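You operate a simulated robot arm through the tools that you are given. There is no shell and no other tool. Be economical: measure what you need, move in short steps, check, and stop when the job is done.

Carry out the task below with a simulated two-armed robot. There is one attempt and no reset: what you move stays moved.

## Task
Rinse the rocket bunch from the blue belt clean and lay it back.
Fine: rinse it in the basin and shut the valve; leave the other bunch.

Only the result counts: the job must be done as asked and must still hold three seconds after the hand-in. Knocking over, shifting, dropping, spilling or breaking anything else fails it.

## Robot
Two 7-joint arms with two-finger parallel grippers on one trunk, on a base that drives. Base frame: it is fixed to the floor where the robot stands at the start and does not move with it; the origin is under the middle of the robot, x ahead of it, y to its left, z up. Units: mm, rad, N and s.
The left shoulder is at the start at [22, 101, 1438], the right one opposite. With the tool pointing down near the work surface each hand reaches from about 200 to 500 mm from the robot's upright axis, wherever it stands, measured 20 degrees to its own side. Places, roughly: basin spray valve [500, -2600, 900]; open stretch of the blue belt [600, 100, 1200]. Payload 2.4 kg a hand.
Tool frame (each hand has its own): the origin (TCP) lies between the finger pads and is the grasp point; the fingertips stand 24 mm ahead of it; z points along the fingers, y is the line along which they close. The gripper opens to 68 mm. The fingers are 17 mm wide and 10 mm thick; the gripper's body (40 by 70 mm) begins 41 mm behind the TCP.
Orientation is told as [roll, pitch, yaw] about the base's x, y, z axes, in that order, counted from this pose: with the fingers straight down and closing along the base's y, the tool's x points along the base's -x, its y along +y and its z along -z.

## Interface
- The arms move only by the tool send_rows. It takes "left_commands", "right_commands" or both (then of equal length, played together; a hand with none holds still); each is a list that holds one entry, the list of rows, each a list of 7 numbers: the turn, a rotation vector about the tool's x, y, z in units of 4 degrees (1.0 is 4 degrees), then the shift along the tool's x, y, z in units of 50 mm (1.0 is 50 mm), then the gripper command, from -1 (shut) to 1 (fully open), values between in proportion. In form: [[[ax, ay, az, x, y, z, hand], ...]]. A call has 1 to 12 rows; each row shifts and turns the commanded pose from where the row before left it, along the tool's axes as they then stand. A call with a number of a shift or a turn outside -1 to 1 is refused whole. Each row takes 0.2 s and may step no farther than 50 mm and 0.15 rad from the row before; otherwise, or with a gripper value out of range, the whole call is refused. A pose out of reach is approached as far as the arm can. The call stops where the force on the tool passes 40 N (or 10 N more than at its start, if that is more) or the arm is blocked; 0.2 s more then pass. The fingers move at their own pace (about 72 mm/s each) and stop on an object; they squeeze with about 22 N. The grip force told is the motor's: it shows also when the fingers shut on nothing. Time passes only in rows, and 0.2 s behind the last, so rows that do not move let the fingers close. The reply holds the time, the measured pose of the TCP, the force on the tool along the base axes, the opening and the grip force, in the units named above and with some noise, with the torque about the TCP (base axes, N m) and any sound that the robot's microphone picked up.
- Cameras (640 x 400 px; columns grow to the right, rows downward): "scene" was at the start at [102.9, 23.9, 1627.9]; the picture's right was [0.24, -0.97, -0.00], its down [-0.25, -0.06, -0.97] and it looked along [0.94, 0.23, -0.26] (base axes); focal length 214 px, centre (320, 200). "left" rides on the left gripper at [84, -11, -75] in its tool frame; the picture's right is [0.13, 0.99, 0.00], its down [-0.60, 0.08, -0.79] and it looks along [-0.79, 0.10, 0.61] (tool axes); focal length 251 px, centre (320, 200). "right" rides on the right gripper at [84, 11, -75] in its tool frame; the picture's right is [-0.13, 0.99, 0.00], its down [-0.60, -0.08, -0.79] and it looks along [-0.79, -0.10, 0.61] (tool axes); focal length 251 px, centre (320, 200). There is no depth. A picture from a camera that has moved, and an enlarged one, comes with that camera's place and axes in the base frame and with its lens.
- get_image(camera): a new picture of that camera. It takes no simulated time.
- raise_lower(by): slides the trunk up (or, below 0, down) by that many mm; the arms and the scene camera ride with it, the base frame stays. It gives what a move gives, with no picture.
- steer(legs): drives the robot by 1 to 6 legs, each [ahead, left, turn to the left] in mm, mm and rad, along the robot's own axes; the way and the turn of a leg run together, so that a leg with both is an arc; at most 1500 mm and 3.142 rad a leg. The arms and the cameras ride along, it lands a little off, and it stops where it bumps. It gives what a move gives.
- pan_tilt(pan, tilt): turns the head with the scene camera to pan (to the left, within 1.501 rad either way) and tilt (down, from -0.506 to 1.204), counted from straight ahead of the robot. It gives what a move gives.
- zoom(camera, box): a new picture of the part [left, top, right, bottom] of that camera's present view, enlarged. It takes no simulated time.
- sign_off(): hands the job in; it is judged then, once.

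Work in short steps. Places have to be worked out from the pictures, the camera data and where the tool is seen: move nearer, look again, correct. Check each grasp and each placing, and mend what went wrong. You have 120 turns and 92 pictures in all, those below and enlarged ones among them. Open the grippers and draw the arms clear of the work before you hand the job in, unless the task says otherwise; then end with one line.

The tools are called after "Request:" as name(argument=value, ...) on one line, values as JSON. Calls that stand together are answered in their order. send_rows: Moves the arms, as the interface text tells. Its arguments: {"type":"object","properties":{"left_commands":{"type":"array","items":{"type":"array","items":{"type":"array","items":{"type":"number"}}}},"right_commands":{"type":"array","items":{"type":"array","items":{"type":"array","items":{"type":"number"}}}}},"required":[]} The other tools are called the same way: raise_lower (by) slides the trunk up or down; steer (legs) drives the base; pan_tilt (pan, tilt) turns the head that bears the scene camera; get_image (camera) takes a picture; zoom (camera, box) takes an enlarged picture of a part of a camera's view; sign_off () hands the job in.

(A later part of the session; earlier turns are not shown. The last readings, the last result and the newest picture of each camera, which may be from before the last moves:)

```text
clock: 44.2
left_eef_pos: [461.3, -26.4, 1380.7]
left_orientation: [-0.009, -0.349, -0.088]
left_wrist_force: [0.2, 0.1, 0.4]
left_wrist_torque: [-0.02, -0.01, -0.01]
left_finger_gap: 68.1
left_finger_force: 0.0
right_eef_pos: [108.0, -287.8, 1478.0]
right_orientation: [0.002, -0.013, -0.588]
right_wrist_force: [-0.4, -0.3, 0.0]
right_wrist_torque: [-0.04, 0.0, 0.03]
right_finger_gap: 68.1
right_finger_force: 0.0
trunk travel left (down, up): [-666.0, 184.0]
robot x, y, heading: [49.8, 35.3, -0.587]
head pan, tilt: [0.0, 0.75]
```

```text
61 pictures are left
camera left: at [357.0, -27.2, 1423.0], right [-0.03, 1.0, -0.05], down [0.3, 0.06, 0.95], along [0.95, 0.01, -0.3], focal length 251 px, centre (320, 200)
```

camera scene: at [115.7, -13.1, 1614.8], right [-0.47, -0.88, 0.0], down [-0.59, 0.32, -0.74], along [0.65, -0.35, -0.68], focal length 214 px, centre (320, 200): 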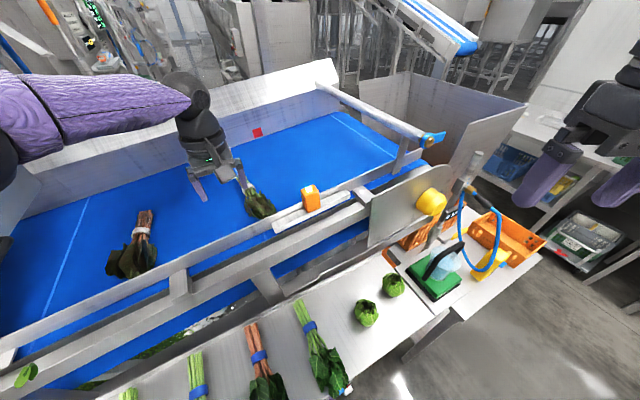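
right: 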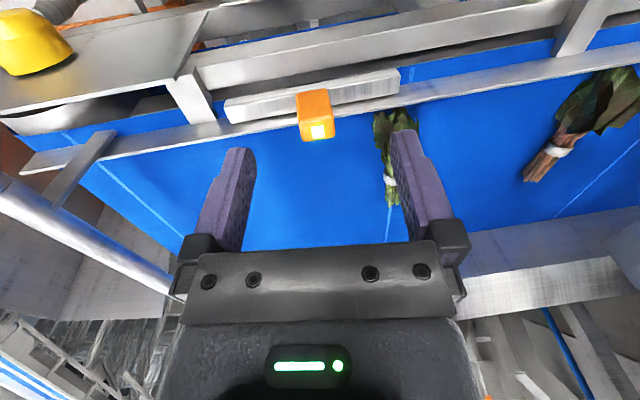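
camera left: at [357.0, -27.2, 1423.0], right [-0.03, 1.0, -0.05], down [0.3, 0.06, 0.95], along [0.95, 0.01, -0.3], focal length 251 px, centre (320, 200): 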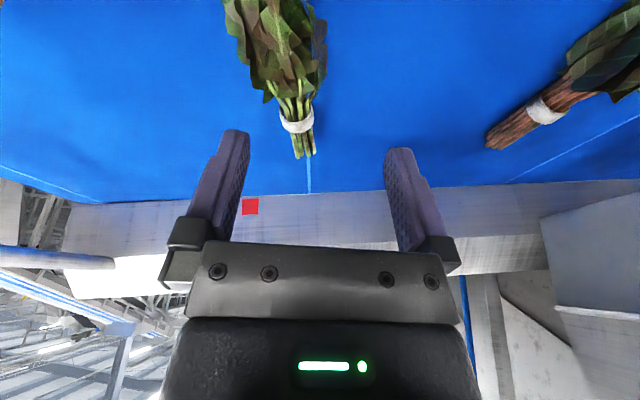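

The band reads (551, -49) again, so the estimate holds. I'll move to (515, -50) at about z 1350.

Request:
send_rows(left_commands=[[[0, 0, 0, -0.28, -0.14, 0.31, 1], [0, 0, 0, -0.28, -0.14, 0.31, 1], [0, 0, 0, -0.28, -0.14, 0.31, 1], [0, 0, 0, 0, 0, 0, 1]]])

```text
clock: 45.2
left_eef_pos: [515.7, -54.3, 1349.9]
left_orientation: [-0.009, -0.347, -0.086]
left_wrist_force: [-0.8, -0.5, -0.7]
left_wrist_torque: [0.01, 0.02, 0.01]
left_finger_gap: 67.8
left_finger_force: 0.0
right_eef_pos: [109.1, -291.7, 1477.2]
right_orientation: [0.005, -0.011, -0.583]
right_wrist_force: [0.0, 0.0, -0.5]
right_wrist_torque: [0.02, 0.01, 0.01]
right_finger_gap: 67.9
right_finger_force: 0.1
trunk travel left (down, up): [-666.0, 184.0]
robot x, y, heading: [53.2, 36.6, -0.583]
head pan, tilt: [0.0, 0.75]
```

It reached the pose. I'll look, then go down.

Request:
get_image(camera="left")

Request:
zoom(camera="scene", box=[140, 90, 380, 240])

```text
60 pictures are left
camera left: at [411.8, -54.7, 1392.5], right [-0.03, 1.0, -0.05], down [0.3, 0.06, 0.95], along [0.95, 0.02, -0.31], focal length 251 px, centre (320, 200)
```

left: 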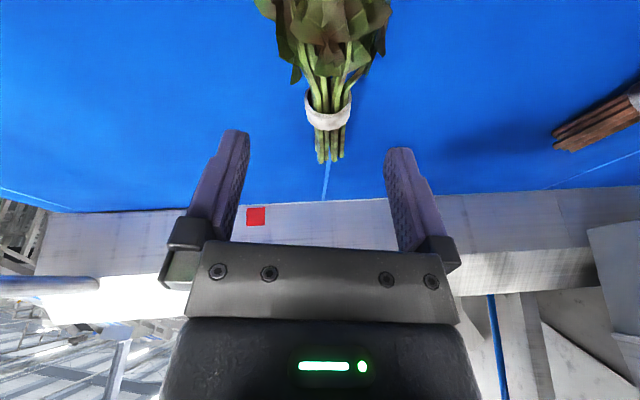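

```text
2.67 times, centred on (260, 165) of scene
camera zoom: at [110.1, -8.7, 1599.7], right [-0.55, -0.83, 0.0], down [-0.56, 0.37, -0.74], along [0.62, -0.4, -0.67], focal length 572 px, centre (480, 293)
```

zoom: 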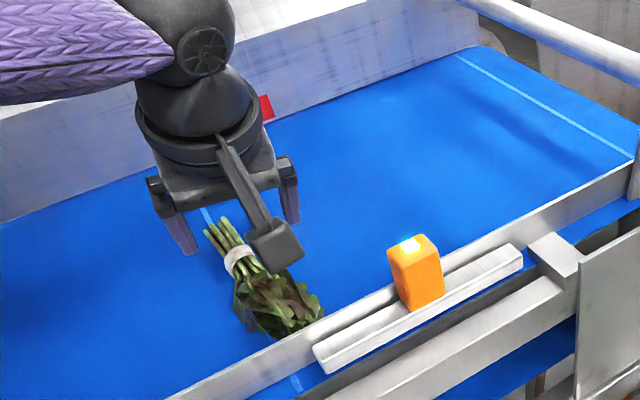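

It's aligned. I'll descend vertically by 40 mm and watch the force.

Request:
send_rows(left_commands=[[[0, 0, 0, 0.09, 0, 0.25, 1], [0, 0, 0, 0.09, 0, 0.25, 1], [0, 0, 0, 0.09, 0, 0.25, 1], [0, 0, 0, 0, 0, 0, 1]]])

Request:
get_image(camera="left")

Request:
zoom(camera="scene", box=[180, 130, 300, 205])

```text
clock: 46.2
left_eef_pos: [515.3, -52.6, 1310.8]
left_orientation: [-0.01, -0.348, -0.083]
left_wrist_force: [0.3, -0.8, 0.6]
left_wrist_torque: [-0.01, -0.02, -0.02]
left_finger_gap: 68.1
left_finger_force: 0.0
right_eef_pos: [108.9, -292.3, 1478.2]
right_orientation: [0.006, -0.011, -0.58]
right_wrist_force: [0.2, -0.8, -0.4]
right_wrist_torque: [0.01, 0.01, -0.01]
right_finger_gap: 68.2
right_finger_force: 0.0
trunk travel left (down, up): [-666.0, 184.0]
robot x, y, heading: [47.6, 37.2, -0.586]
head pan, tilt: [0.0, 0.75]
```

```text
58 pictures are left
camera left: at [410.3, -51.8, 1354.3], right [-0.04, 1.0, -0.05], down [0.3, 0.06, 0.95], along [0.95, 0.02, -0.31], focal length 251 px, centre (320, 200)
```

left: 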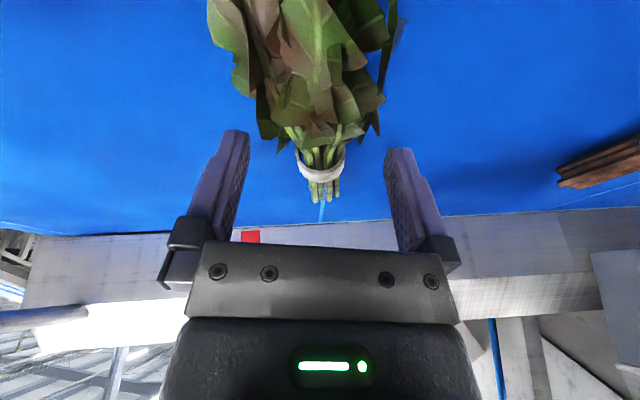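

```text
5.33 times, centred on (240, 168) of scene
camera zoom: at [109.6, -8.4, 1600.1], right [-0.55, -0.84, 0.0], down [-0.56, 0.37, -0.74], along [0.62, -0.4, -0.67], focal length 1144 px, centre (747, 373)
```

zoom: 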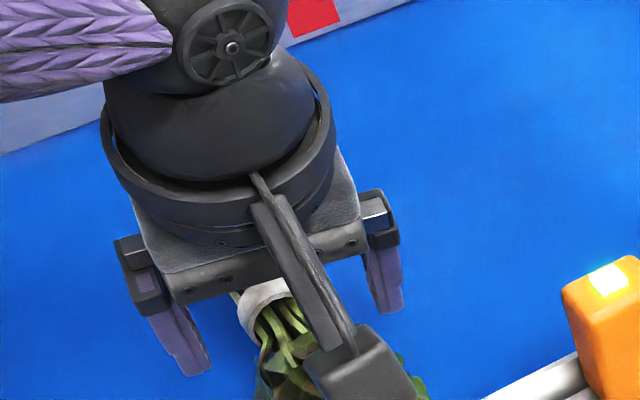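

The band's centre reads z ≈ 1288, so I'll go down 12 mm more and close.

Request:
send_rows(left_commands=[[[0, 0, 0, 0.04, 0, 0.12, 1], [0, 0, 0, 0.04, 0, 0.11, 1], [0, 0, 0, 0, 0, 0, -1], [0, 0, 0, 0, 0, 0, -1], [0, 0, 0, 0, 0, 0, -1], [0, 0, 0, 0, 0, 0, -1]]])

Request:
get_image(camera="left")

```text
clock: 47.6
left_eef_pos: [513.3, -48.4, 1301.5]
left_orientation: [-0.008, -0.349, -0.083]
left_wrist_force: [6.8, 0.8, 3.9]
left_wrist_torque: [0.09, -0.08, 0.01]
left_finger_gap: 37.7
left_finger_force: 21.6
left hand out of reach, approached as far as the arm can: row 1
right_eef_pos: [109.9, -292.4, 1478.6]
right_orientation: [0.006, -0.011, -0.581]
right_wrist_force: [0.0, 0.6, -0.1]
right_wrist_torque: [0.02, 0.0, 0.02]
right_finger_gap: 68.0
right_finger_force: 0.0
trunk travel left (down, up): [-666.0, 184.0]
robot x, y, heading: [48.7, 34.2, -0.582]
head pan, tilt: [0.0, 0.75]
```

```text
56 pictures are left
camera left: at [409.3, -49.0, 1343.7], right [-0.04, 1.0, -0.05], down [0.3, 0.06, 0.95], along [0.95, 0.02, -0.3], focal length 251 px, centre (320, 200)
```

left: 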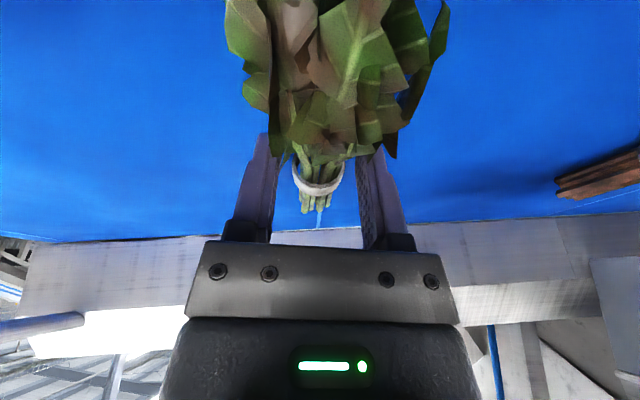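

The fingers stopped at 37.7 mm with 21.6 N, so it's held. I'll lift up and back.

Request:
send_rows(left_commands=[[[0, 0, 0, -0.1, 0, -0.5, -1], [0, 0, 0, 0.0, 0, -0.6, -1], [0, 0, 0, 0.2, 0, -0.6, -1], [0, 0, 0, 0.3, 0, -0.6, -1], [0, 0, 0, 0, 0, 0, -1]]])

Request:
get_image(camera="left")

Request:
get_image(camera="scene")

```text
clock: 48.8
left_eef_pos: [455.6, -44.1, 1403.7]
left_orientation: [-0.009, -0.348, -0.083]
left_wrist_force: [0.0, -0.5, 0.4]
left_wrist_torque: [0.04, 0.03, 0.0]
left_finger_gap: 0.0
left_finger_force: 21.8
right_eef_pos: [109.6, -291.3, 1477.7]
right_orientation: [0.005, -0.011, -0.583]
right_wrist_force: [0.3, -0.3, 0.1]
right_wrist_torque: [-0.01, 0.03, 0.04]
right_finger_gap: 68.0
right_finger_force: 0.1
trunk travel left (down, up): [-666.0, 184.0]
robot x, y, heading: [47.6, 33.4, -0.581]
head pan, tilt: [0.0, 0.75]
```

```text
55 pictures are left
camera left: at [352.1, -45.5, 1445.2], right [-0.03, 1.0, -0.05], down [0.3, 0.06, 0.95], along [0.95, 0.02, -0.31], focal length 251 px, centre (320, 200)
```

left: 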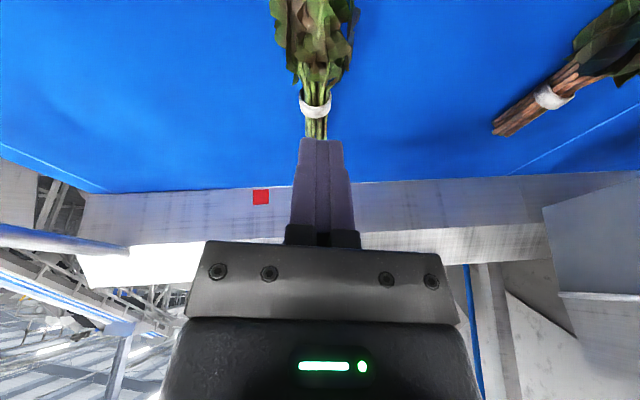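

```text
54 pictures are left
camera scene: at [109.3, -8.9, 1600.1], right [-0.55, -0.83, 0.0], down [-0.56, 0.37, -0.74], along [0.62, -0.4, -0.67], focal length 214 px, centre (320, 200)
```

scene: 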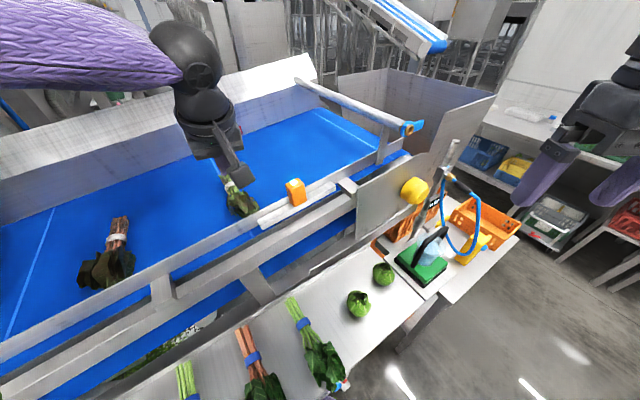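

The grip was too shallow and only on the leaf collar, so the bunch slipped out and still lies at (549, -51). I need to grip lower and nearer the band, so I'll creep the base about 20 mm closer and lower the trunk slightly.

Request:
steer(legs=[[20, 9, 0]])

Request:
raise_lower(by=-20)

Request:
send_rows(left_commands=[[[0, -0.7, 0, 0, 0, 0, 1], [0, -0.7, 0, 0, 0, 0, 1], [0, 0, 0, 0, 0, 0, 1]]])

Request:
get_image(camera="left")

```text
clock: 49.5
left_eef_pos: [459.8, -46.4, 1401.3]
left_orientation: [-0.004, -0.342, -0.084]
left_wrist_force: [-0.4, -0.2, 0.7]
left_wrist_torque: [-0.04, 0.01, 0.01]
left_finger_gap: 0.3
left_finger_force: 22.5
right_eef_pos: [113.4, -295.2, 1476.5]
right_orientation: [0.006, -0.005, -0.58]
right_wrist_force: [0.6, -0.2, 0.0]
right_wrist_torque: [0.02, 0.0, -0.01]
right_finger_gap: 68.0
right_finger_force: 0.0
trunk travel left (down, up): [-666.0, 184.0]
robot x, y, heading: [47.7, 40.8, -0.581]
head pan, tilt: [0.0, 0.75]
stopped in leg 1: the robot was blocked; the commanded pose is now the measured one
```

```text
clock: 50.2
left_eef_pos: [460.2, -47.1, 1381.4]
left_orientation: [-0.006, -0.345, -0.082]
left_wrist_force: [0.7, 0.3, -0.1]
left_wrist_torque: [0.01, 0.0, -0.01]
left_finger_gap: 0.3
left_finger_force: 22.1
right_eef_pos: [111.9, -294.8, 1456.0]
right_orientation: [0.007, -0.006, -0.583]
right_wrist_force: [-0.3, 0.1, -0.3]
right_wrist_torque: [0.0, -0.01, 0.03]
right_finger_gap: 68.0
right_finger_force: 0.1
trunk travel left (down, up): [-646.0, 204.0]
robot x, y, heading: [48.6, 41.4, -0.579]
head pan, tilt: [0.0, 0.75]
```

```text
clock: 51.0
left_eef_pos: [458.9, -47.0, 1380.9]
left_orientation: [-0.006, -0.444, -0.083]
left_wrist_force: [-0.2, 0.5, -0.3]
left_wrist_torque: [-0.02, -0.01, 0.0]
left_finger_gap: 67.8
left_finger_force: 0.1
right_eef_pos: [111.5, -295.5, 1457.2]
right_orientation: [0.007, -0.007, -0.582]
right_wrist_force: [0.2, 0.0, -0.6]
right_wrist_torque: [-0.01, -0.01, 0.01]
right_finger_gap: 68.0
right_finger_force: 0.1
trunk travel left (down, up): [-646.0, 204.0]
robot x, y, heading: [50.4, 37.7, -0.581]
head pan, tilt: [0.0, 0.75]
```

```text
53 pictures are left
camera left: at [350.6, -47.8, 1413.5], right [-0.03, 1.0, -0.06], down [0.21, 0.07, 0.98], along [0.98, 0.02, -0.21], focal length 251 px, centre (320, 200)
```

left: 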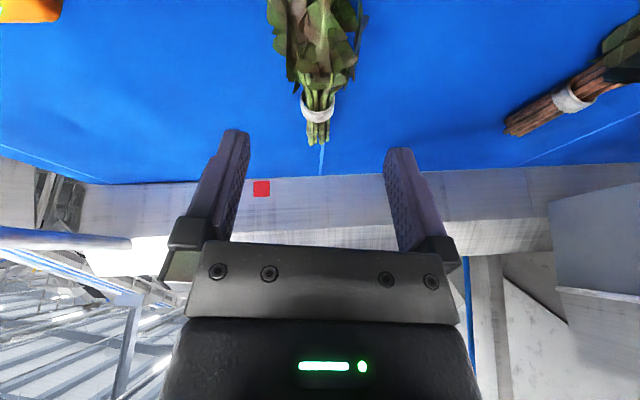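

Base is at its limit; the tilt is now 25°. I'll move to above the band at (540, -50, 1330).

Request:
send_rows(left_commands=[[[0, 0, 0, -0.26, 0.01, 0.4, 1], [0, 0, 0, -0.26, 0.01, 0.4, 1], [0, 0, 0, -0.26, 0.01, 0.4, 1], [0, 0, 0, -0.26, 0.01, 0.4, 1], [0, 0, 0, 0, 0, 0, 1]]])

Request:
get_image(camera="left")

```text
clock: 52.2
left_eef_pos: [539.9, -52.2, 1331.6]
left_orientation: [-0.005, -0.443, -0.084]
left_wrist_force: [-1.0, -0.3, 0.2]
left_wrist_torque: [-0.06, -0.01, -0.03]
left_finger_gap: 67.7
left_finger_force: 0.0
right_eef_pos: [111.7, -293.9, 1457.7]
right_orientation: [0.006, -0.007, -0.581]
right_wrist_force: [0.1, -1.3, -0.5]
right_wrist_torque: [-0.02, 0.01, -0.01]
right_finger_gap: 68.1
right_finger_force: 0.1
trunk travel left (down, up): [-646.0, 204.0]
robot x, y, heading: [51.1, 39.2, -0.578]
head pan, tilt: [0.0, 0.75]
```

```text
52 pictures are left
camera left: at [431.6, -52.7, 1363.2], right [-0.03, 1.0, -0.06], down [0.21, 0.07, 0.98], along [0.98, 0.02, -0.21], focal length 251 px, centre (320, 200)
```

left: 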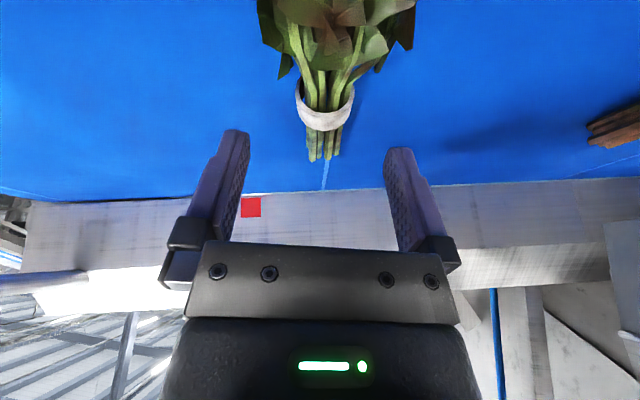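

It reached. Now straight down 42 mm toward z ≈ 1290.

Request:
send_rows(left_commands=[[[0, 0, 0, 0.09, 0, 0.19, 1], [0, 0, 0, 0.09, 0, 0.19, 1], [0, 0, 0, 0.09, 0, 0.19, 1], [0, 0, 0, 0.09, 0, 0.19, 1], [0, 0, 0, 0, 0, 0, 1]]])

Request:
get_image(camera="left")

```text
clock: 53.4
left_eef_pos: [538.6, -49.9, 1292.2]
left_orientation: [-0.011, -0.447, -0.082]
left_wrist_force: [-3.0, 1.8, 20.1]
left_wrist_torque: [-0.87, 0.07, -0.12]
left_finger_gap: 67.4
left_finger_force: 0.0
left hand out of reach, approached as far as the arm can: row 4
right_eef_pos: [111.4, -293.9, 1456.4]
right_orientation: [0.004, -0.007, -0.581]
right_wrist_force: [0.4, 0.9, -0.3]
right_wrist_torque: [0.04, 0.02, 0.0]
right_finger_gap: 68.0
right_finger_force: 0.1
trunk travel left (down, up): [-646.0, 204.0]
robot x, y, heading: [52.1, 36.4, -0.583]
head pan, tilt: [0.0, 0.75]
```

```text
51 pictures are left
camera left: at [429.9, -49.8, 1323.4], right [-0.03, 1.0, -0.06], down [0.21, 0.07, 0.98], along [0.98, 0.02, -0.21], focal length 251 px, centre (320, 200)
```

left: 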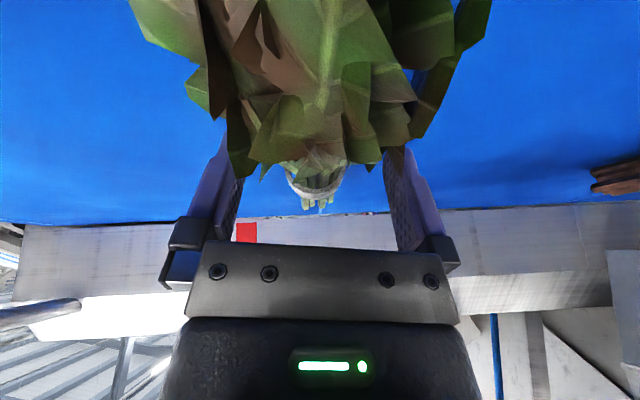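

The fingertips touch the belt at 20 N. I'll ease up a couple of mm and close.

Request:
send_rows(left_commands=[[[0, 0, 0, 0, 0, -0.06, 1], [0, 0, 0, 0, 0, 0, -1], [0, 0, 0, 0, 0, 0, -1], [0, 0, 0, 0, 0, 0, -1], [0, 0, 0, 0, 0, 0, -1], [0, 0, 0, 0, 0, 0, -1]]])

Request:
get_image(camera="left")

```text
clock: 54.8
left_eef_pos: [535.8, -49.1, 1293.1]
left_orientation: [-0.004, -0.442, -0.083]
left_wrist_force: [-0.7, -0.3, -1.0]
left_wrist_torque: [-0.02, -0.04, -0.01]
left_finger_gap: 31.1
left_finger_force: 21.8
right_eef_pos: [111.9, -294.3, 1457.1]
right_orientation: [0.007, -0.008, -0.58]
right_wrist_force: [-0.9, -0.5, 0.1]
right_wrist_torque: [0.02, 0.0, 0.03]
right_finger_gap: 68.1
right_finger_force: 0.0
trunk travel left (down, up): [-646.0, 204.0]
robot x, y, heading: [50.1, 38.4, -0.578]
head pan, tilt: [0.0, 0.75]
```

```text
50 pictures are left
camera left: at [428.6, -49.4, 1325.2], right [-0.03, 1.0, -0.06], down [0.21, 0.07, 0.97], along [0.98, 0.02, -0.21], focal length 251 px, centre (320, 200)
```

left: 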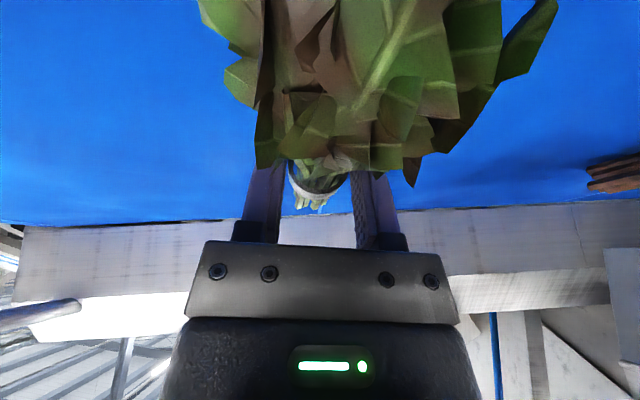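

Closed on 31 mm at z 1293. I'll lift gently and check the gap.

Request:
send_rows(left_commands=[[[0, 0, 0, -0.08, 0, -0.2, -1], [0, 0, 0, -0.08, 0, -0.3, -1], [0, 0, 0, -0.05, 0, -0.4, -1], [0, 0, 0, 0.1, 0, -0.5, -1], [0, 0, 0, 0.1, 0, -0.5, -1], [0, 0, 0, 0, 0, 0, -1]]])

Request:
get_image(camera="left")

Request:
get_image(camera="scene")

```text
clock: 56.2
left_eef_pos: [497.5, -45.9, 1380.4]
left_orientation: [-0.005, -0.444, -0.084]
left_wrist_force: [0.2, 0.5, -1.4]
left_wrist_torque: [0.01, 0.01, 0.0]
left_finger_gap: 31.5
left_finger_force: 21.4
right_eef_pos: [111.9, -296.7, 1455.8]
right_orientation: [0.006, -0.007, -0.581]
right_wrist_force: [-0.3, -0.9, 0.4]
right_wrist_torque: [0.02, 0.01, -0.01]
right_finger_gap: 68.1
right_finger_force: 0.1
trunk travel left (down, up): [-646.0, 204.0]
robot x, y, heading: [47.2, 38.2, -0.58]
head pan, tilt: [0.0, 0.75]
```

```text
49 pictures are left
camera left: at [388.5, -45.9, 1411.7], right [-0.03, 1.0, -0.06], down [0.21, 0.07, 0.97], along [0.98, 0.02, -0.21], focal length 251 px, centre (320, 200)
```

left: 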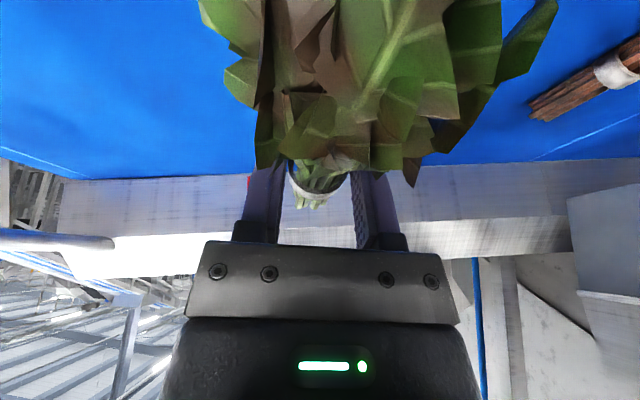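

```text
48 pictures are left
camera scene: at [111.3, -12.0, 1579.9], right [-0.55, -0.84, -0.01], down [-0.56, 0.37, -0.74], along [0.62, -0.4, -0.68], focal length 214 px, centre (320, 200)
```

scene: 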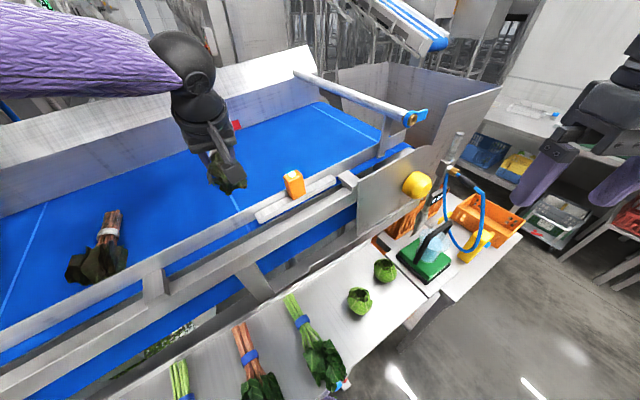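

It's held and clear of the belt. I'll raise it more, draw it in, then back straight away from the belt.

Request:
send_rows(left_commands=[[[0, 0, 0, 0.1, 0.1, -0.7, -1], [0, 0, 0, 0.3, 0.1, -0.7, -1], [0, 0, 0, 0.4, 0.1, -0.7, -1], [0, 0, 0, 0.4, 0.1, -0.6, -1], [0, 0, 0, 0, 0, 0, -1]]])

Request:
steer(legs=[[-330, -215, 0], [0, 0, -0.99]])

Request:
pan_tilt(pan=0.0, tilt=0.45)

Request:
get_image(camera="scene")

```text
clock: 57.4
left_eef_pos: [387.0, -13.9, 1476.7]
left_orientation: [-0.006, -0.442, -0.084]
left_wrist_force: [-0.3, 0.2, -1.2]
left_wrist_torque: [0.01, 0.03, 0.01]
left_finger_gap: 31.4
left_finger_force: 22.1
right_eef_pos: [112.3, -295.4, 1456.2]
right_orientation: [0.006, -0.008, -0.582]
right_wrist_force: [-0.2, 0.1, 0.1]
right_wrist_torque: [-0.01, 0.02, -0.01]
right_finger_gap: 67.8
right_finger_force: 0.0
trunk travel left (down, up): [-646.0, 204.0]
robot x, y, heading: [49.7, 42.4, -0.58]
head pan, tilt: [0.0, 0.75]
```

```text
clock: 62.4
left_eef_pos: [-194.7, -284.5, 1472.1]
left_orientation: [-0.007, -0.43, -1.071]
left_wrist_force: [-0.7, -0.5, 0.1]
left_wrist_torque: [0.0, -0.02, 0.02]
left_finger_gap: 31.3
left_finger_force: 22.4
right_eef_pos: [-579.9, -210.0, 1455.9]
right_orientation: [0.001, 0.001, -1.567]
right_wrist_force: [-0.4, -0.4, -0.6]
right_wrist_torque: [0.01, -0.04, 0.0]
right_finger_gap: 68.3
right_finger_force: 0.1
trunk travel left (down, up): [-646.0, 204.0]
robot x, y, heading: [-344.8, 42.1, -1.572]
head pan, tilt: [0.0, 0.75]
```

```text
clock: 63.2
left_eef_pos: [-196.1, -285.3, 1473.0]
left_orientation: [-0.004, -0.431, -1.07]
left_wrist_force: [-0.2, 0.2, -0.7]
left_wrist_torque: [-0.01, 0.01, 0.01]
left_finger_gap: 31.4
left_finger_force: 22.3
right_eef_pos: [-580.4, -208.1, 1456.0]
right_orientation: [0.0, 0.004, -1.569]
right_wrist_force: [0.1, -0.1, -0.3]
right_wrist_torque: [0.02, 0.01, 0.0]
right_finger_gap: 67.8
right_finger_force: 0.0
trunk travel left (down, up): [-646.0, 204.0]
robot x, y, heading: [-346.4, 41.6, -1.575]
head pan, tilt: [0.0, 0.45]
```

```text
47 pictures are left
camera scene: at [-345.4, -62.8, 1605.4], right [-1.0, 0.0, 0.0], down [0.0, 0.44, -0.9], along [0.0, -0.9, -0.44], focal length 214 px, centre (320, 200)
```

scene: 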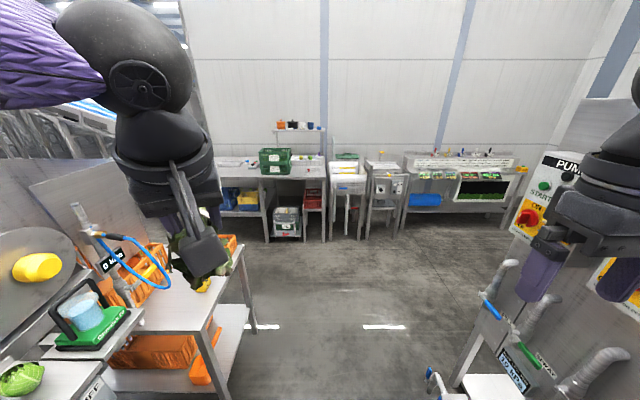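

The bunch is still held. The corridor ahead is free, so I'll drive ahead about 1480 mm, then slide left toward the bench.

Request:
steer(legs=[[1480, 0, 0], [0, 600, 0]])

Request:
get_image(camera="scene")

```text
clock: 73.5
left_eef_pos: [410.9, -1763.9, 1472.6]
left_orientation: [-0.006, -0.431, -1.058]
left_wrist_force: [0.6, 0.5, -1.1]
left_wrist_torque: [0.01, 0.01, 0.0]
left_finger_gap: 31.3
left_finger_force: 21.9
right_eef_pos: [25.1, -1694.0, 1455.9]
right_orientation: [0.0, 0.003, -1.559]
right_wrist_force: [-0.4, -0.9, -0.2]
right_wrist_torque: [-0.03, -0.02, 0.0]
right_finger_gap: 67.7
right_finger_force: 0.1
trunk travel left (down, up): [-646.0, 204.0]
robot x, y, heading: [256.0, -1443.4, -1.558]
head pan, tilt: [0.0, 0.45]
```

```text
46 pictures are left
camera scene: at [258.6, -1544.5, 1605.4], right [-1.0, -0.01, 0.0], down [-0.01, 0.44, -0.9], along [0.01, -0.9, -0.44], focal length 214 px, centre (320, 200)
```

scene: 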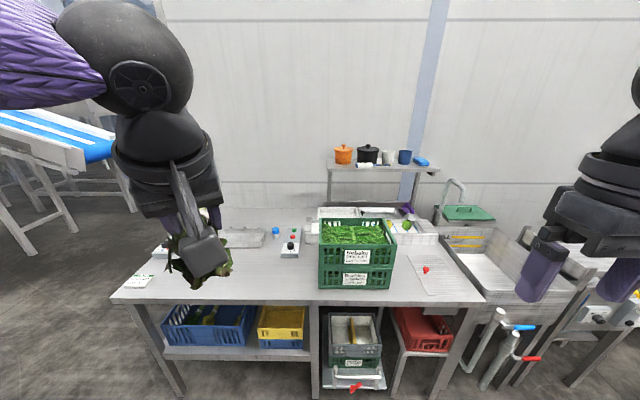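

I'll enlarge the tray, the blue knob and the button box.

Request:
zoom(camera="scene", box=[200, 205, 328, 285])

Request:
zoom(camera="scene", box=[400, 170, 640, 400])

```text
5.00 times, centred on (264, 245) of scene
camera zoom: at [258.6, -1544.5, 1605.4], right [-1.0, -0.01, 0.0], down [-0.01, 0.44, -0.9], along [0.01, -0.9, -0.44], focal length 1072 px, centre (600, -25)
```

zoom: 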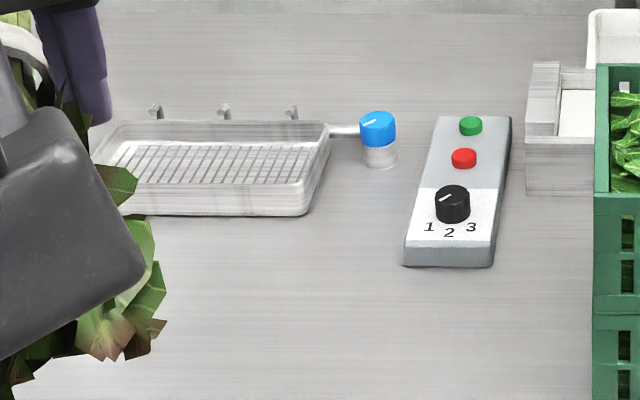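

```text
1.74 times, centred on (520, 285) of scene
camera zoom: at [258.6, -1544.5, 1605.4], right [-1.0, -0.01, 0.0], down [-0.01, 0.44, -0.9], along [0.01, -0.9, -0.44], focal length 373 px, centre (-28, 52)
```

zoom: 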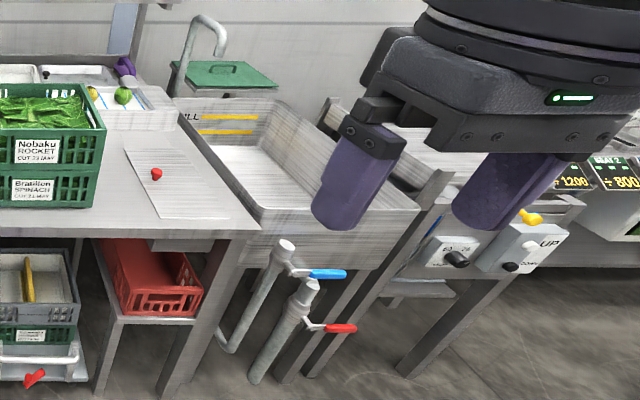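

This is the spray basin: a tray with a grate and three nozzles, around x 570–810, y -2500. A blue rotary knob stands at about (520, -2560). The box with a green and a red button beside it isn't mine to touch. I'll lower the trunk, slide left and approach.

Request:
raise_lower(by=-280)

Request:
steer(legs=[[0, 370, 0], [430, 0, 0]])

Request:
pan_tilt(pan=0.0, tilt=0.6)

Request:
get_image(camera="scene")

```text
clock: 76.4
left_eef_pos: [410.3, -1764.0, 1193.1]
left_orientation: [-0.007, -0.431, -1.059]
left_wrist_force: [0.6, -0.4, -0.8]
left_wrist_torque: [0.0, -0.02, 0.01]
left_finger_gap: 31.9
left_finger_force: 21.5
right_eef_pos: [23.7, -1692.9, 1175.2]
right_orientation: [-0.001, 0.003, -1.559]
right_wrist_force: [0.2, 0.1, -0.3]
right_wrist_torque: [-0.01, -0.01, 0.01]
right_finger_gap: 68.1
right_finger_force: 0.1
trunk travel left (down, up): [-366.0, 484.0]
robot x, y, heading: [256.4, -1443.6, -1.563]
head pan, tilt: [0.0, 0.45]
```

```text
clock: 81.0
left_eef_pos: [787.2, -2193.6, 1191.9]
left_orientation: [-0.006, -0.432, -1.064]
left_wrist_force: [0.0, -0.1, -0.3]
left_wrist_torque: [-0.01, -0.04, 0.03]
left_finger_gap: 31.5
left_finger_force: 22.1
right_eef_pos: [400.4, -2121.1, 1175.5]
right_orientation: [0.0, 0.002, -1.56]
right_wrist_force: [-0.4, -0.6, 0.2]
right_wrist_torque: [0.04, 0.0, -0.01]
right_finger_gap: 67.8
right_finger_force: 0.0
trunk travel left (down, up): [-366.0, 484.0]
robot x, y, heading: [635.2, -1871.5, -1.563]
head pan, tilt: [0.0, 0.45]
```

```text
clock: 81.7
left_eef_pos: [787.2, -2194.0, 1191.6]
left_orientation: [-0.005, -0.429, -1.063]
left_wrist_force: [0.2, -0.3, -0.4]
left_wrist_torque: [-0.02, 0.01, 0.01]
left_finger_gap: 31.4
left_finger_force: 22.1
right_eef_pos: [401.9, -2121.6, 1175.6]
right_orientation: [0.001, 0.001, -1.561]
right_wrist_force: [-0.3, -0.2, -0.2]
right_wrist_torque: [0.0, -0.02, 0.01]
right_finger_gap: 67.9
right_finger_force: 0.0
trunk travel left (down, up): [-366.0, 484.0]
robot x, y, heading: [631.4, -1869.3, -1.562]
head pan, tilt: [0.0, 0.6]
```

```text
43 pictures are left
camera scene: at [635.3, -1993.6, 1310.9], right [-1.0, -0.01, 0.0], down [-0.01, 0.56, -0.83], along [0.01, -0.83, -0.56], focal length 214 px, centre (320, 200)
```

scene: 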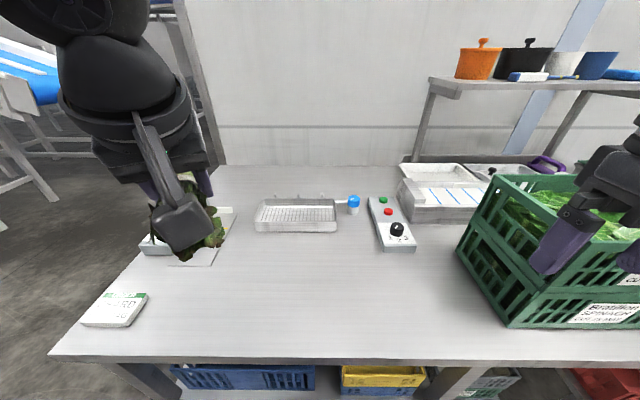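

Tray is at x 592–831, y -2461 to -2573; the knob is at about (531, -2573); the bench front edge is at y ≈ -2143. I'll go ahead 150 mm with clearance to the green crate on the right.

Request:
steer(legs=[[150, 0, 0]])

Request:
get_image(camera="scene")

```text
clock: 83.2
left_eef_pos: [789.4, -2339.7, 1191.9]
left_orientation: [-0.005, -0.431, -1.061]
left_wrist_force: [-1.2, 0.4, -1.0]
left_wrist_torque: [0.03, 0.01, 0.02]
left_finger_gap: 31.4
left_finger_force: 22.5
right_eef_pos: [403.3, -2266.4, 1175.0]
right_orientation: [-0.001, 0.003, -1.559]
right_wrist_force: [-0.2, 0.3, 0.0]
right_wrist_torque: [0.0, -0.02, 0.0]
right_finger_gap: 68.1
right_finger_force: 0.0
trunk travel left (down, up): [-366.0, 484.0]
robot x, y, heading: [634.3, -2016.7, -1.557]
head pan, tilt: [0.0, 0.6]
stopped in leg 1: the robot was blocked; the commanded pose is now the measured one
```

```text
42 pictures are left
camera scene: at [637.1, -2139.4, 1310.8], right [-1.0, -0.01, 0.0], down [-0.01, 0.57, -0.82], along [0.01, -0.82, -0.57], focal length 214 px, centre (320, 200)
```

scene: 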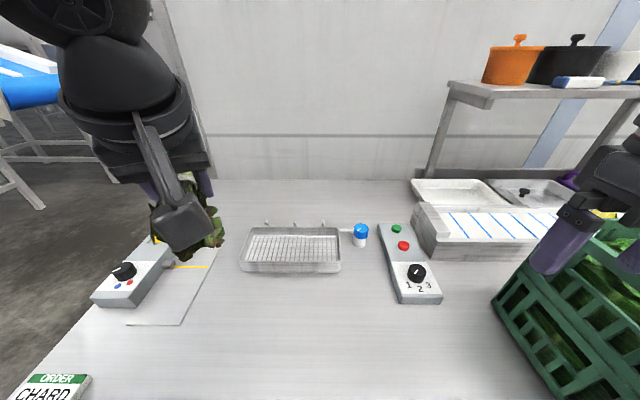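

The base stopped at the bench, with its axis about 520 mm from the knob. I'll turn a little left so the knob lies in the right arm's sector, lower the trunk, and use a tilted right hand. Then I'll look.

Request:
steer(legs=[[-6, 0, 0], [0, 0, 0.16]])

Request:
raise_lower(by=-80)

Request:
send_rows(right_commands=[[[0, -1, 0, 0, 0.3, 0, 1], [0, -1, 0, 0, 0.3, 0, 1], [0, -1, 0, 0, 0.3, 0, 1], [0, -1, 0, 0, 0.3, 0, 1], [0, -1, 0, 0, 0, 0, 1], [0, -1, 0, 0, 0, 0, 1], [0, -1, 0, 0, 0, 0, 1], [0, 0, 0, 0, 0, 0, 1]]])

Request:
get_image(camera="right")

Request:
get_image(camera="scene")

```text
clock: 84.6
left_eef_pos: [837.7, -2303.5, 1192.9]
left_orientation: [-0.006, -0.431, -0.901]
left_wrist_force: [0.5, -0.1, -0.4]
left_wrist_torque: [-0.01, -0.01, 0.01]
left_finger_gap: 31.4
left_finger_force: 21.9
right_eef_pos: [445.8, -2295.7, 1176.3]
right_orientation: [0.001, 0.003, -1.397]
right_wrist_force: [0.0, 0.0, -0.2]
right_wrist_torque: [0.0, -0.04, 0.01]
right_finger_gap: 67.8
right_finger_force: 0.1
trunk travel left (down, up): [-366.0, 484.0]
robot x, y, heading: [634.7, -2010.2, -1.394]
head pan, tilt: [0.0, 0.6]
```

```text
clock: 85.8
left_eef_pos: [839.2, -2302.5, 1112.3]
left_orientation: [-0.004, -0.43, -0.901]
left_wrist_force: [0.1, 0.2, -0.1]
left_wrist_torque: [0.01, -0.01, -0.01]
left_finger_gap: 31.5
left_finger_force: 22.2
right_eef_pos: [444.9, -2294.0, 1095.0]
right_orientation: [0.001, 0.001, -1.397]
right_wrist_force: [-0.3, 0.7, 0.2]
right_wrist_torque: [0.02, -0.01, -0.01]
right_finger_gap: 67.5
right_finger_force: 0.1
trunk travel left (down, up): [-286.0, 564.0]
robot x, y, heading: [634.0, -2007.9, -1.395]
head pan, tilt: [0.0, 0.6]
```

```text
clock: 87.6
left_eef_pos: [843.6, -2298.0, 1113.5]
left_orientation: [-0.014, -0.433, -0.899]
left_wrist_force: [-1.0, 0.5, -0.2]
left_wrist_torque: [0.04, -0.02, 0.02]
left_finger_gap: 31.7
left_finger_force: 21.7
right_eef_pos: [509.8, -2279.1, 1098.3]
right_orientation: [-0.005, -0.493, -1.397]
right_wrist_force: [-0.5, -0.3, 0.2]
right_wrist_torque: [0.01, -0.01, -0.02]
right_finger_gap: 67.8
right_finger_force: 0.1
trunk travel left (down, up): [-286.0, 564.0]
robot x, y, heading: [633.8, -2008.9, -1.402]
head pan, tilt: [0.0, 0.6]
```

```text
41 pictures are left
camera right: at [503.0, -2168.2, 1124.4], right [1.0, 0.06, 0.06], down [-0.05, -0.17, 0.98], along [0.07, -0.98, -0.16], focal length 251 px, centre (320, 200)
```

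right: 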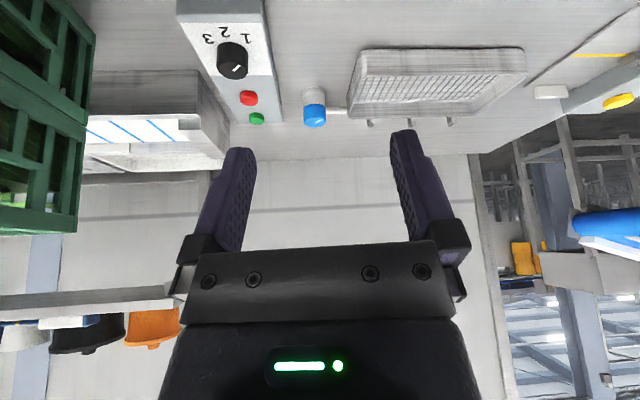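

```text
40 pictures are left
camera scene: at [664.8, -2138.9, 1231.1], right [-0.99, -0.17, 0.01], down [-0.1, 0.55, -0.83], along [0.14, -0.82, -0.56], focal length 214 px, centre (320, 200)
```

scene: 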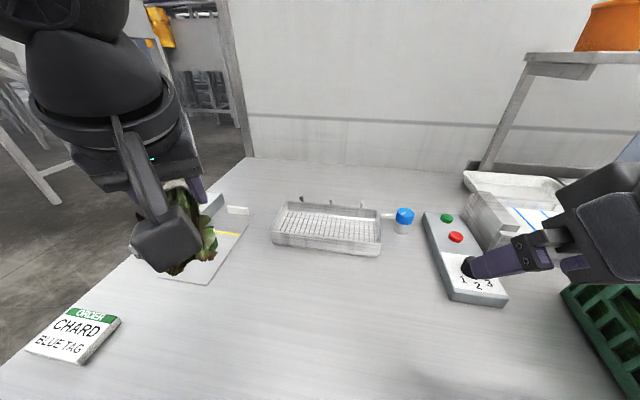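

Triangulated, the knob's blue cap is at about (532, -2574, 915), with a pipe leaving it toward the tray. I'll enlarge it to see the cap, the mark and the pipe height.

Request:
zoom(camera="scene", box=[370, 195, 434, 240])

Request:
zoom(camera="right", box=[280, 75, 360, 135])

```text
8.89 times, centred on (402, 218) of scene
camera zoom: at [664.8, -2138.9, 1231.1], right [-0.99, -0.17, 0.01], down [-0.1, 0.55, -0.83], along [0.14, -0.82, -0.56], focal length 1906 px, centre (-409, 44)
```

zoom: 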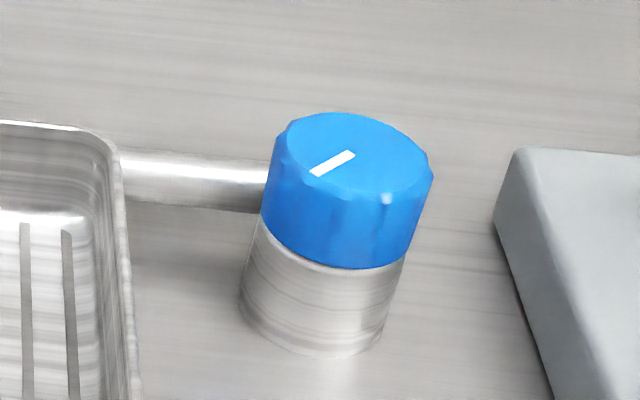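

```text
6.67 times, centred on (320, 105) of right
camera zoom: at [503.0, -2168.2, 1124.4], right [1.0, 0.06, 0.06], down [-0.05, -0.17, 0.98], along [0.07, -0.98, -0.16], focal length 1676 px, centre (320, 833)
```

zoom: 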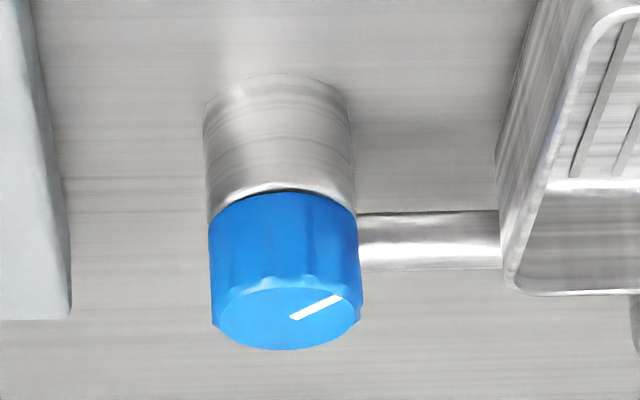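

The cap top is at z ≈ 925 and is 38 mm across. The pipe leaves it on the +x side at about cap height, so I'd better pinch the cap diagonally or front to back. For more reach I'll turn the robot left so the right shoulder comes nearer the bench: back a bit, turn, then sidle in.

Request:
steer(legs=[[-60, 0, 0], [0, 0, 0.6], [36, -77, 0]])

Request:
get_image(camera="right")

```text
clock: 90.8
left_eef_pos: [926.9, -2149.4, 1112.4]
left_orientation: [-0.009, -0.431, -0.319]
left_wrist_force: [1.1, 0.7, -1.3]
left_wrist_torque: [0.0, 0.08, 0.02]
left_finger_gap: 31.6
left_finger_force: 22.1
right_eef_pos: [637.9, -2316.8, 1096.4]
right_orientation: [-0.003, -0.488, -0.818]
right_wrist_force: [0.5, 0.7, -0.3]
right_wrist_torque: [0.0, 0.03, -0.02]
right_finger_gap: 67.9
right_finger_force: 0.1
trunk travel left (down, up): [-286.0, 564.0]
robot x, y, heading: [593.5, -2020.1, -0.817]
head pan, tilt: [0.0, 0.6]
```

```text
37 pictures are left
camera right: at [572.2, -2228.9, 1123.4], right [0.8, 0.6, 0.06], down [0.06, -0.17, 0.98], along [0.6, -0.79, -0.17], focal length 251 px, centre (320, 200)
```

right: 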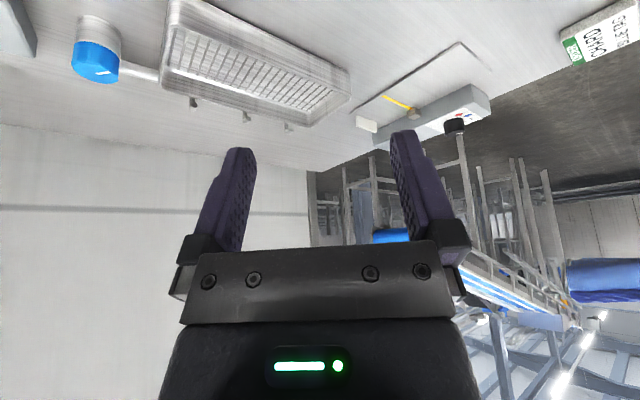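

Not blocked here. I'll sidle a further 45 mm toward the bench.

Request:
steer(legs=[[33, -31, 0]])

```text
clock: 91.8
left_eef_pos: [922.5, -2149.3, 1113.5]
left_orientation: [0.0, -0.434, -0.311]
left_wrist_force: [-0.1, -0.1, -0.3]
left_wrist_torque: [0.01, 0.0, -0.02]
left_finger_gap: 31.6
left_finger_force: 22.0
right_eef_pos: [634.5, -2321.1, 1094.5]
right_orientation: [0.006, -0.487, -0.809]
right_wrist_force: [0.5, -0.5, 0.7]
right_wrist_torque: [0.0, -0.01, -0.03]
right_finger_gap: 68.0
right_finger_force: 0.1
trunk travel left (down, up): [-286.0, 564.0]
robot x, y, heading: [593.9, -2013.1, -0.807]
head pan, tilt: [0.0, 0.6]
stopped in leg 1: the robot was blocked; the commanded pose is now the measured one
```

The base contacts at the same distance whatever the heading, but the right shoulder is now only about 470 mm from the knob. With this yaw the fingers close along a diagonal 44° off the pipe, which suits me. I'll move to above the knob at z ≈ 990.

Request:
send_rows(right_commands=[[[0, 0, 0, -0.14, -0.7, 0.41, 1], [0, 0, 0, -0.14, -0.7, 0.41, 1], [0, 0, 0, -0.14, -0.7, 0.41, 1], [0, 0, 0, -0.14, -0.7, 0.41, 1], [0, 0, 0, -0.14, -0.7, 0.41, 1], [0, 0, 0, -0.14, -0.7, 0.41, 1], [0, 0, 0, -0.14, -0.7, 0.41, 1], [0, 0, 0, 0, 0, 0, 1]]])

Request:
get_image(camera="right")

```text
clock: 93.6
left_eef_pos: [921.5, -2150.3, 1112.8]
left_orientation: [0.001, -0.434, -0.31]
left_wrist_force: [-0.5, 0.3, -0.5]
left_wrist_torque: [0.02, -0.01, 0.02]
left_finger_gap: 31.4
left_finger_force: 22.3
right_eef_pos: [553.2, -2549.7, 986.8]
right_orientation: [0.004, -0.488, -0.811]
right_wrist_force: [-0.3, -0.5, 0.5]
right_wrist_torque: [0.01, 0.0, 0.0]
right_finger_gap: 68.1
right_finger_force: 0.0
right hand out of reach, approached as far as the arm can: row 7
trunk travel left (down, up): [-286.0, 564.0]
robot x, y, heading: [593.4, -2013.2, -0.806]
head pan, tilt: [0.0, 0.6]
```

```text
36 pictures are left
camera right: at [485.5, -2464.0, 1013.7], right [0.8, 0.6, 0.07], down [0.05, -0.18, 0.98], along [0.6, -0.78, -0.17], focal length 251 px, centre (320, 200)
```

right: 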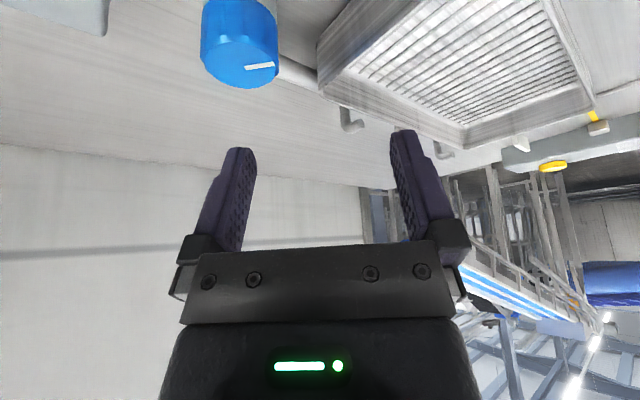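

The knob top is at about (528, -2577). I'll complete the lateral move while descending to z ≈ 958, with the tips still above the cap.

Request:
send_rows(right_commands=[[[0, 0, 0, 0.11, -0.2, 0.26, 1], [0, 0, 0, 0.11, -0.26, 0.26, 1], [0, 0, 0, 0, -0.26, 0, 1], [0, 0, 0, 0, 0, 0, 1]]])

Request:
get_image(camera="right")

Request:
get_image(camera="scene")

```text
clock: 94.6
left_eef_pos: [922.4, -2150.2, 1112.8]
left_orientation: [0.003, -0.433, -0.308]
left_wrist_force: [-0.1, 0.0, -0.6]
left_wrist_torque: [0.01, -0.03, 0.0]
left_finger_gap: 31.6
left_finger_force: 21.8
right_eef_pos: [552.7, -2552.9, 959.1]
right_orientation: [0.006, -0.487, -0.811]
right_wrist_force: [0.8, -0.7, -0.5]
right_wrist_torque: [-0.02, -0.03, -0.03]
right_finger_gap: 68.0
right_finger_force: 0.0
right hand out of reach, approached as far as the arm can: row 1, 2, 3
trunk travel left (down, up): [-286.0, 564.0]
robot x, y, heading: [594.5, -2016.0, -0.804]
head pan, tilt: [0.0, 0.6]
```

```text
35 pictures are left
camera right: at [485.9, -2465.9, 985.0], right [0.8, 0.6, 0.07], down [0.05, -0.18, 0.98], along [0.6, -0.78, -0.17], focal length 251 px, centre (320, 200)
```

right: 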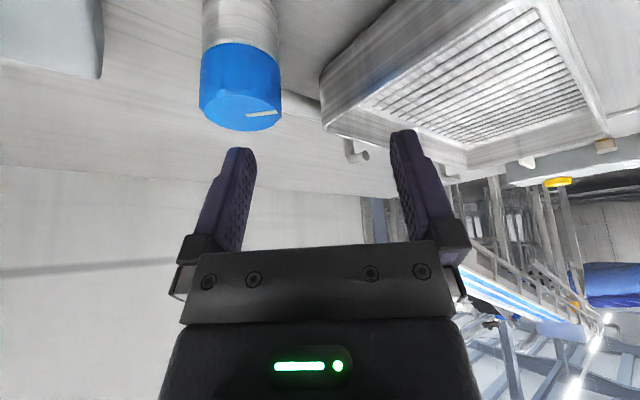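

```text
34 pictures are left
camera scene: at [690.3, -2114.8, 1230.0], right [-0.72, -0.69, 0.0], down [-0.39, 0.41, -0.82], along [0.57, -0.6, -0.57], focal length 214 px, centre (320, 200)
```

scene: 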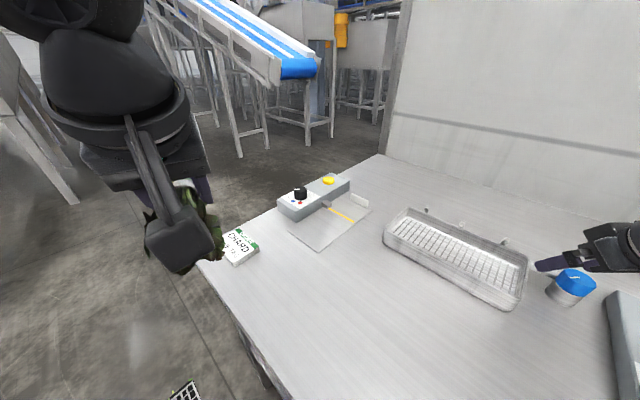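

The wrist reach stops 36 mm short in this direction. Before choosing another pose I'll look closely at how high the pipe sits against the cap.

Request:
zoom(camera="right", box=[180, 20, 372, 140])

```text
3.33 times, centred on (276, 80) of right
camera zoom: at [485.9, -2465.9, 985.0], right [0.8, 0.6, 0.07], down [0.05, -0.18, 0.98], along [0.6, -0.78, -0.17], focal length 838 px, centre (467, 600)
```

zoom: 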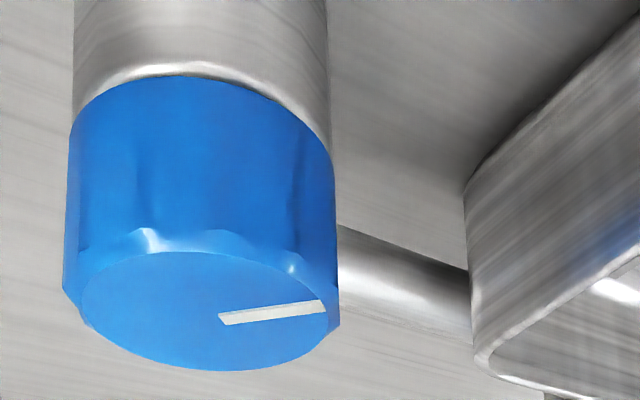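

The pipe really is beside the lower half of the cap, so I'll pinch only the top ~9 mm, above the pipe. Pointing the fingers nearly straight at the wall (yaw ≈ -1.4) with more tilt is within reach. I'll re-orient there, slightly higher.

Request:
send_rows(right_commands=[[[0, 0, 0, 0, 0, -0.4, 1], [0.53, 0, 0.99, 0, 0, 0, 1], [0.53, 0, 0.99, 0, 0, 0, 1], [0.53, 0, 0.99, 0, 0, 0, 1], [0.53, 0, 0.99, 0, 0, 0, 1], [0.53, 0, 0.99, 0, 0, 0, 1], [0.53, 0, 0.99, 0, 0, 0, 1], [0.53, 0, 0.99, 0, 0, 0, 1], [0, -1, 0, 0, 0, 0, 1], [0, -1, 0, 0, 0, 0, 1], [0, -0.5, 0, 0, 0, 0, 1], [0, 0, 0, 0, 0, 0, 1]]])

Request:
get_image(camera="right")

```text
clock: 97.2
left_eef_pos: [920.9, -2149.4, 1112.4]
left_orientation: [0.001, -0.433, -0.309]
left_wrist_force: [0.6, 1.3, -1.2]
left_wrist_torque: [0.02, 0.0, 0.0]
left_finger_gap: 31.5
left_finger_force: 22.2
right_eef_pos: [545.6, -2545.9, 975.1]
right_orientation: [0.004, -0.657, -1.358]
right_wrist_force: [-0.5, 0.4, -0.5]
right_wrist_torque: [-0.02, -0.02, 0.0]
right_finger_gap: 67.8
right_finger_force: 0.1
trunk travel left (down, up): [-286.0, 564.0]
robot x, y, heading: [597.6, -2015.0, -0.804]
head pan, tilt: [0.0, 0.6]
```

```text
32 pictures are left
camera right: at [533.2, -2433.5, 983.4], right [0.99, 0.11, 0.08], down [-0.08, -0.01, 1.0], along [0.11, -0.99, 0.0], focal length 251 px, centre (320, 200)
```

right: 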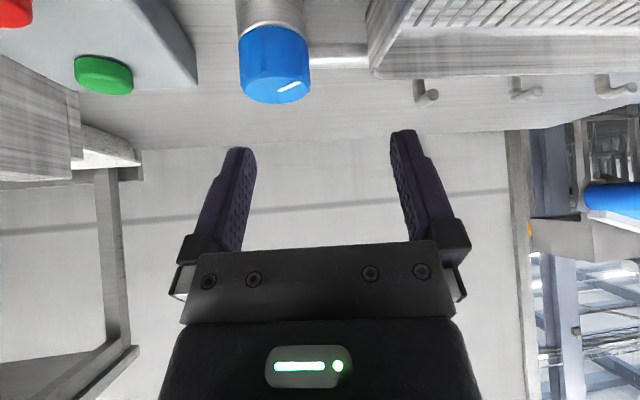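

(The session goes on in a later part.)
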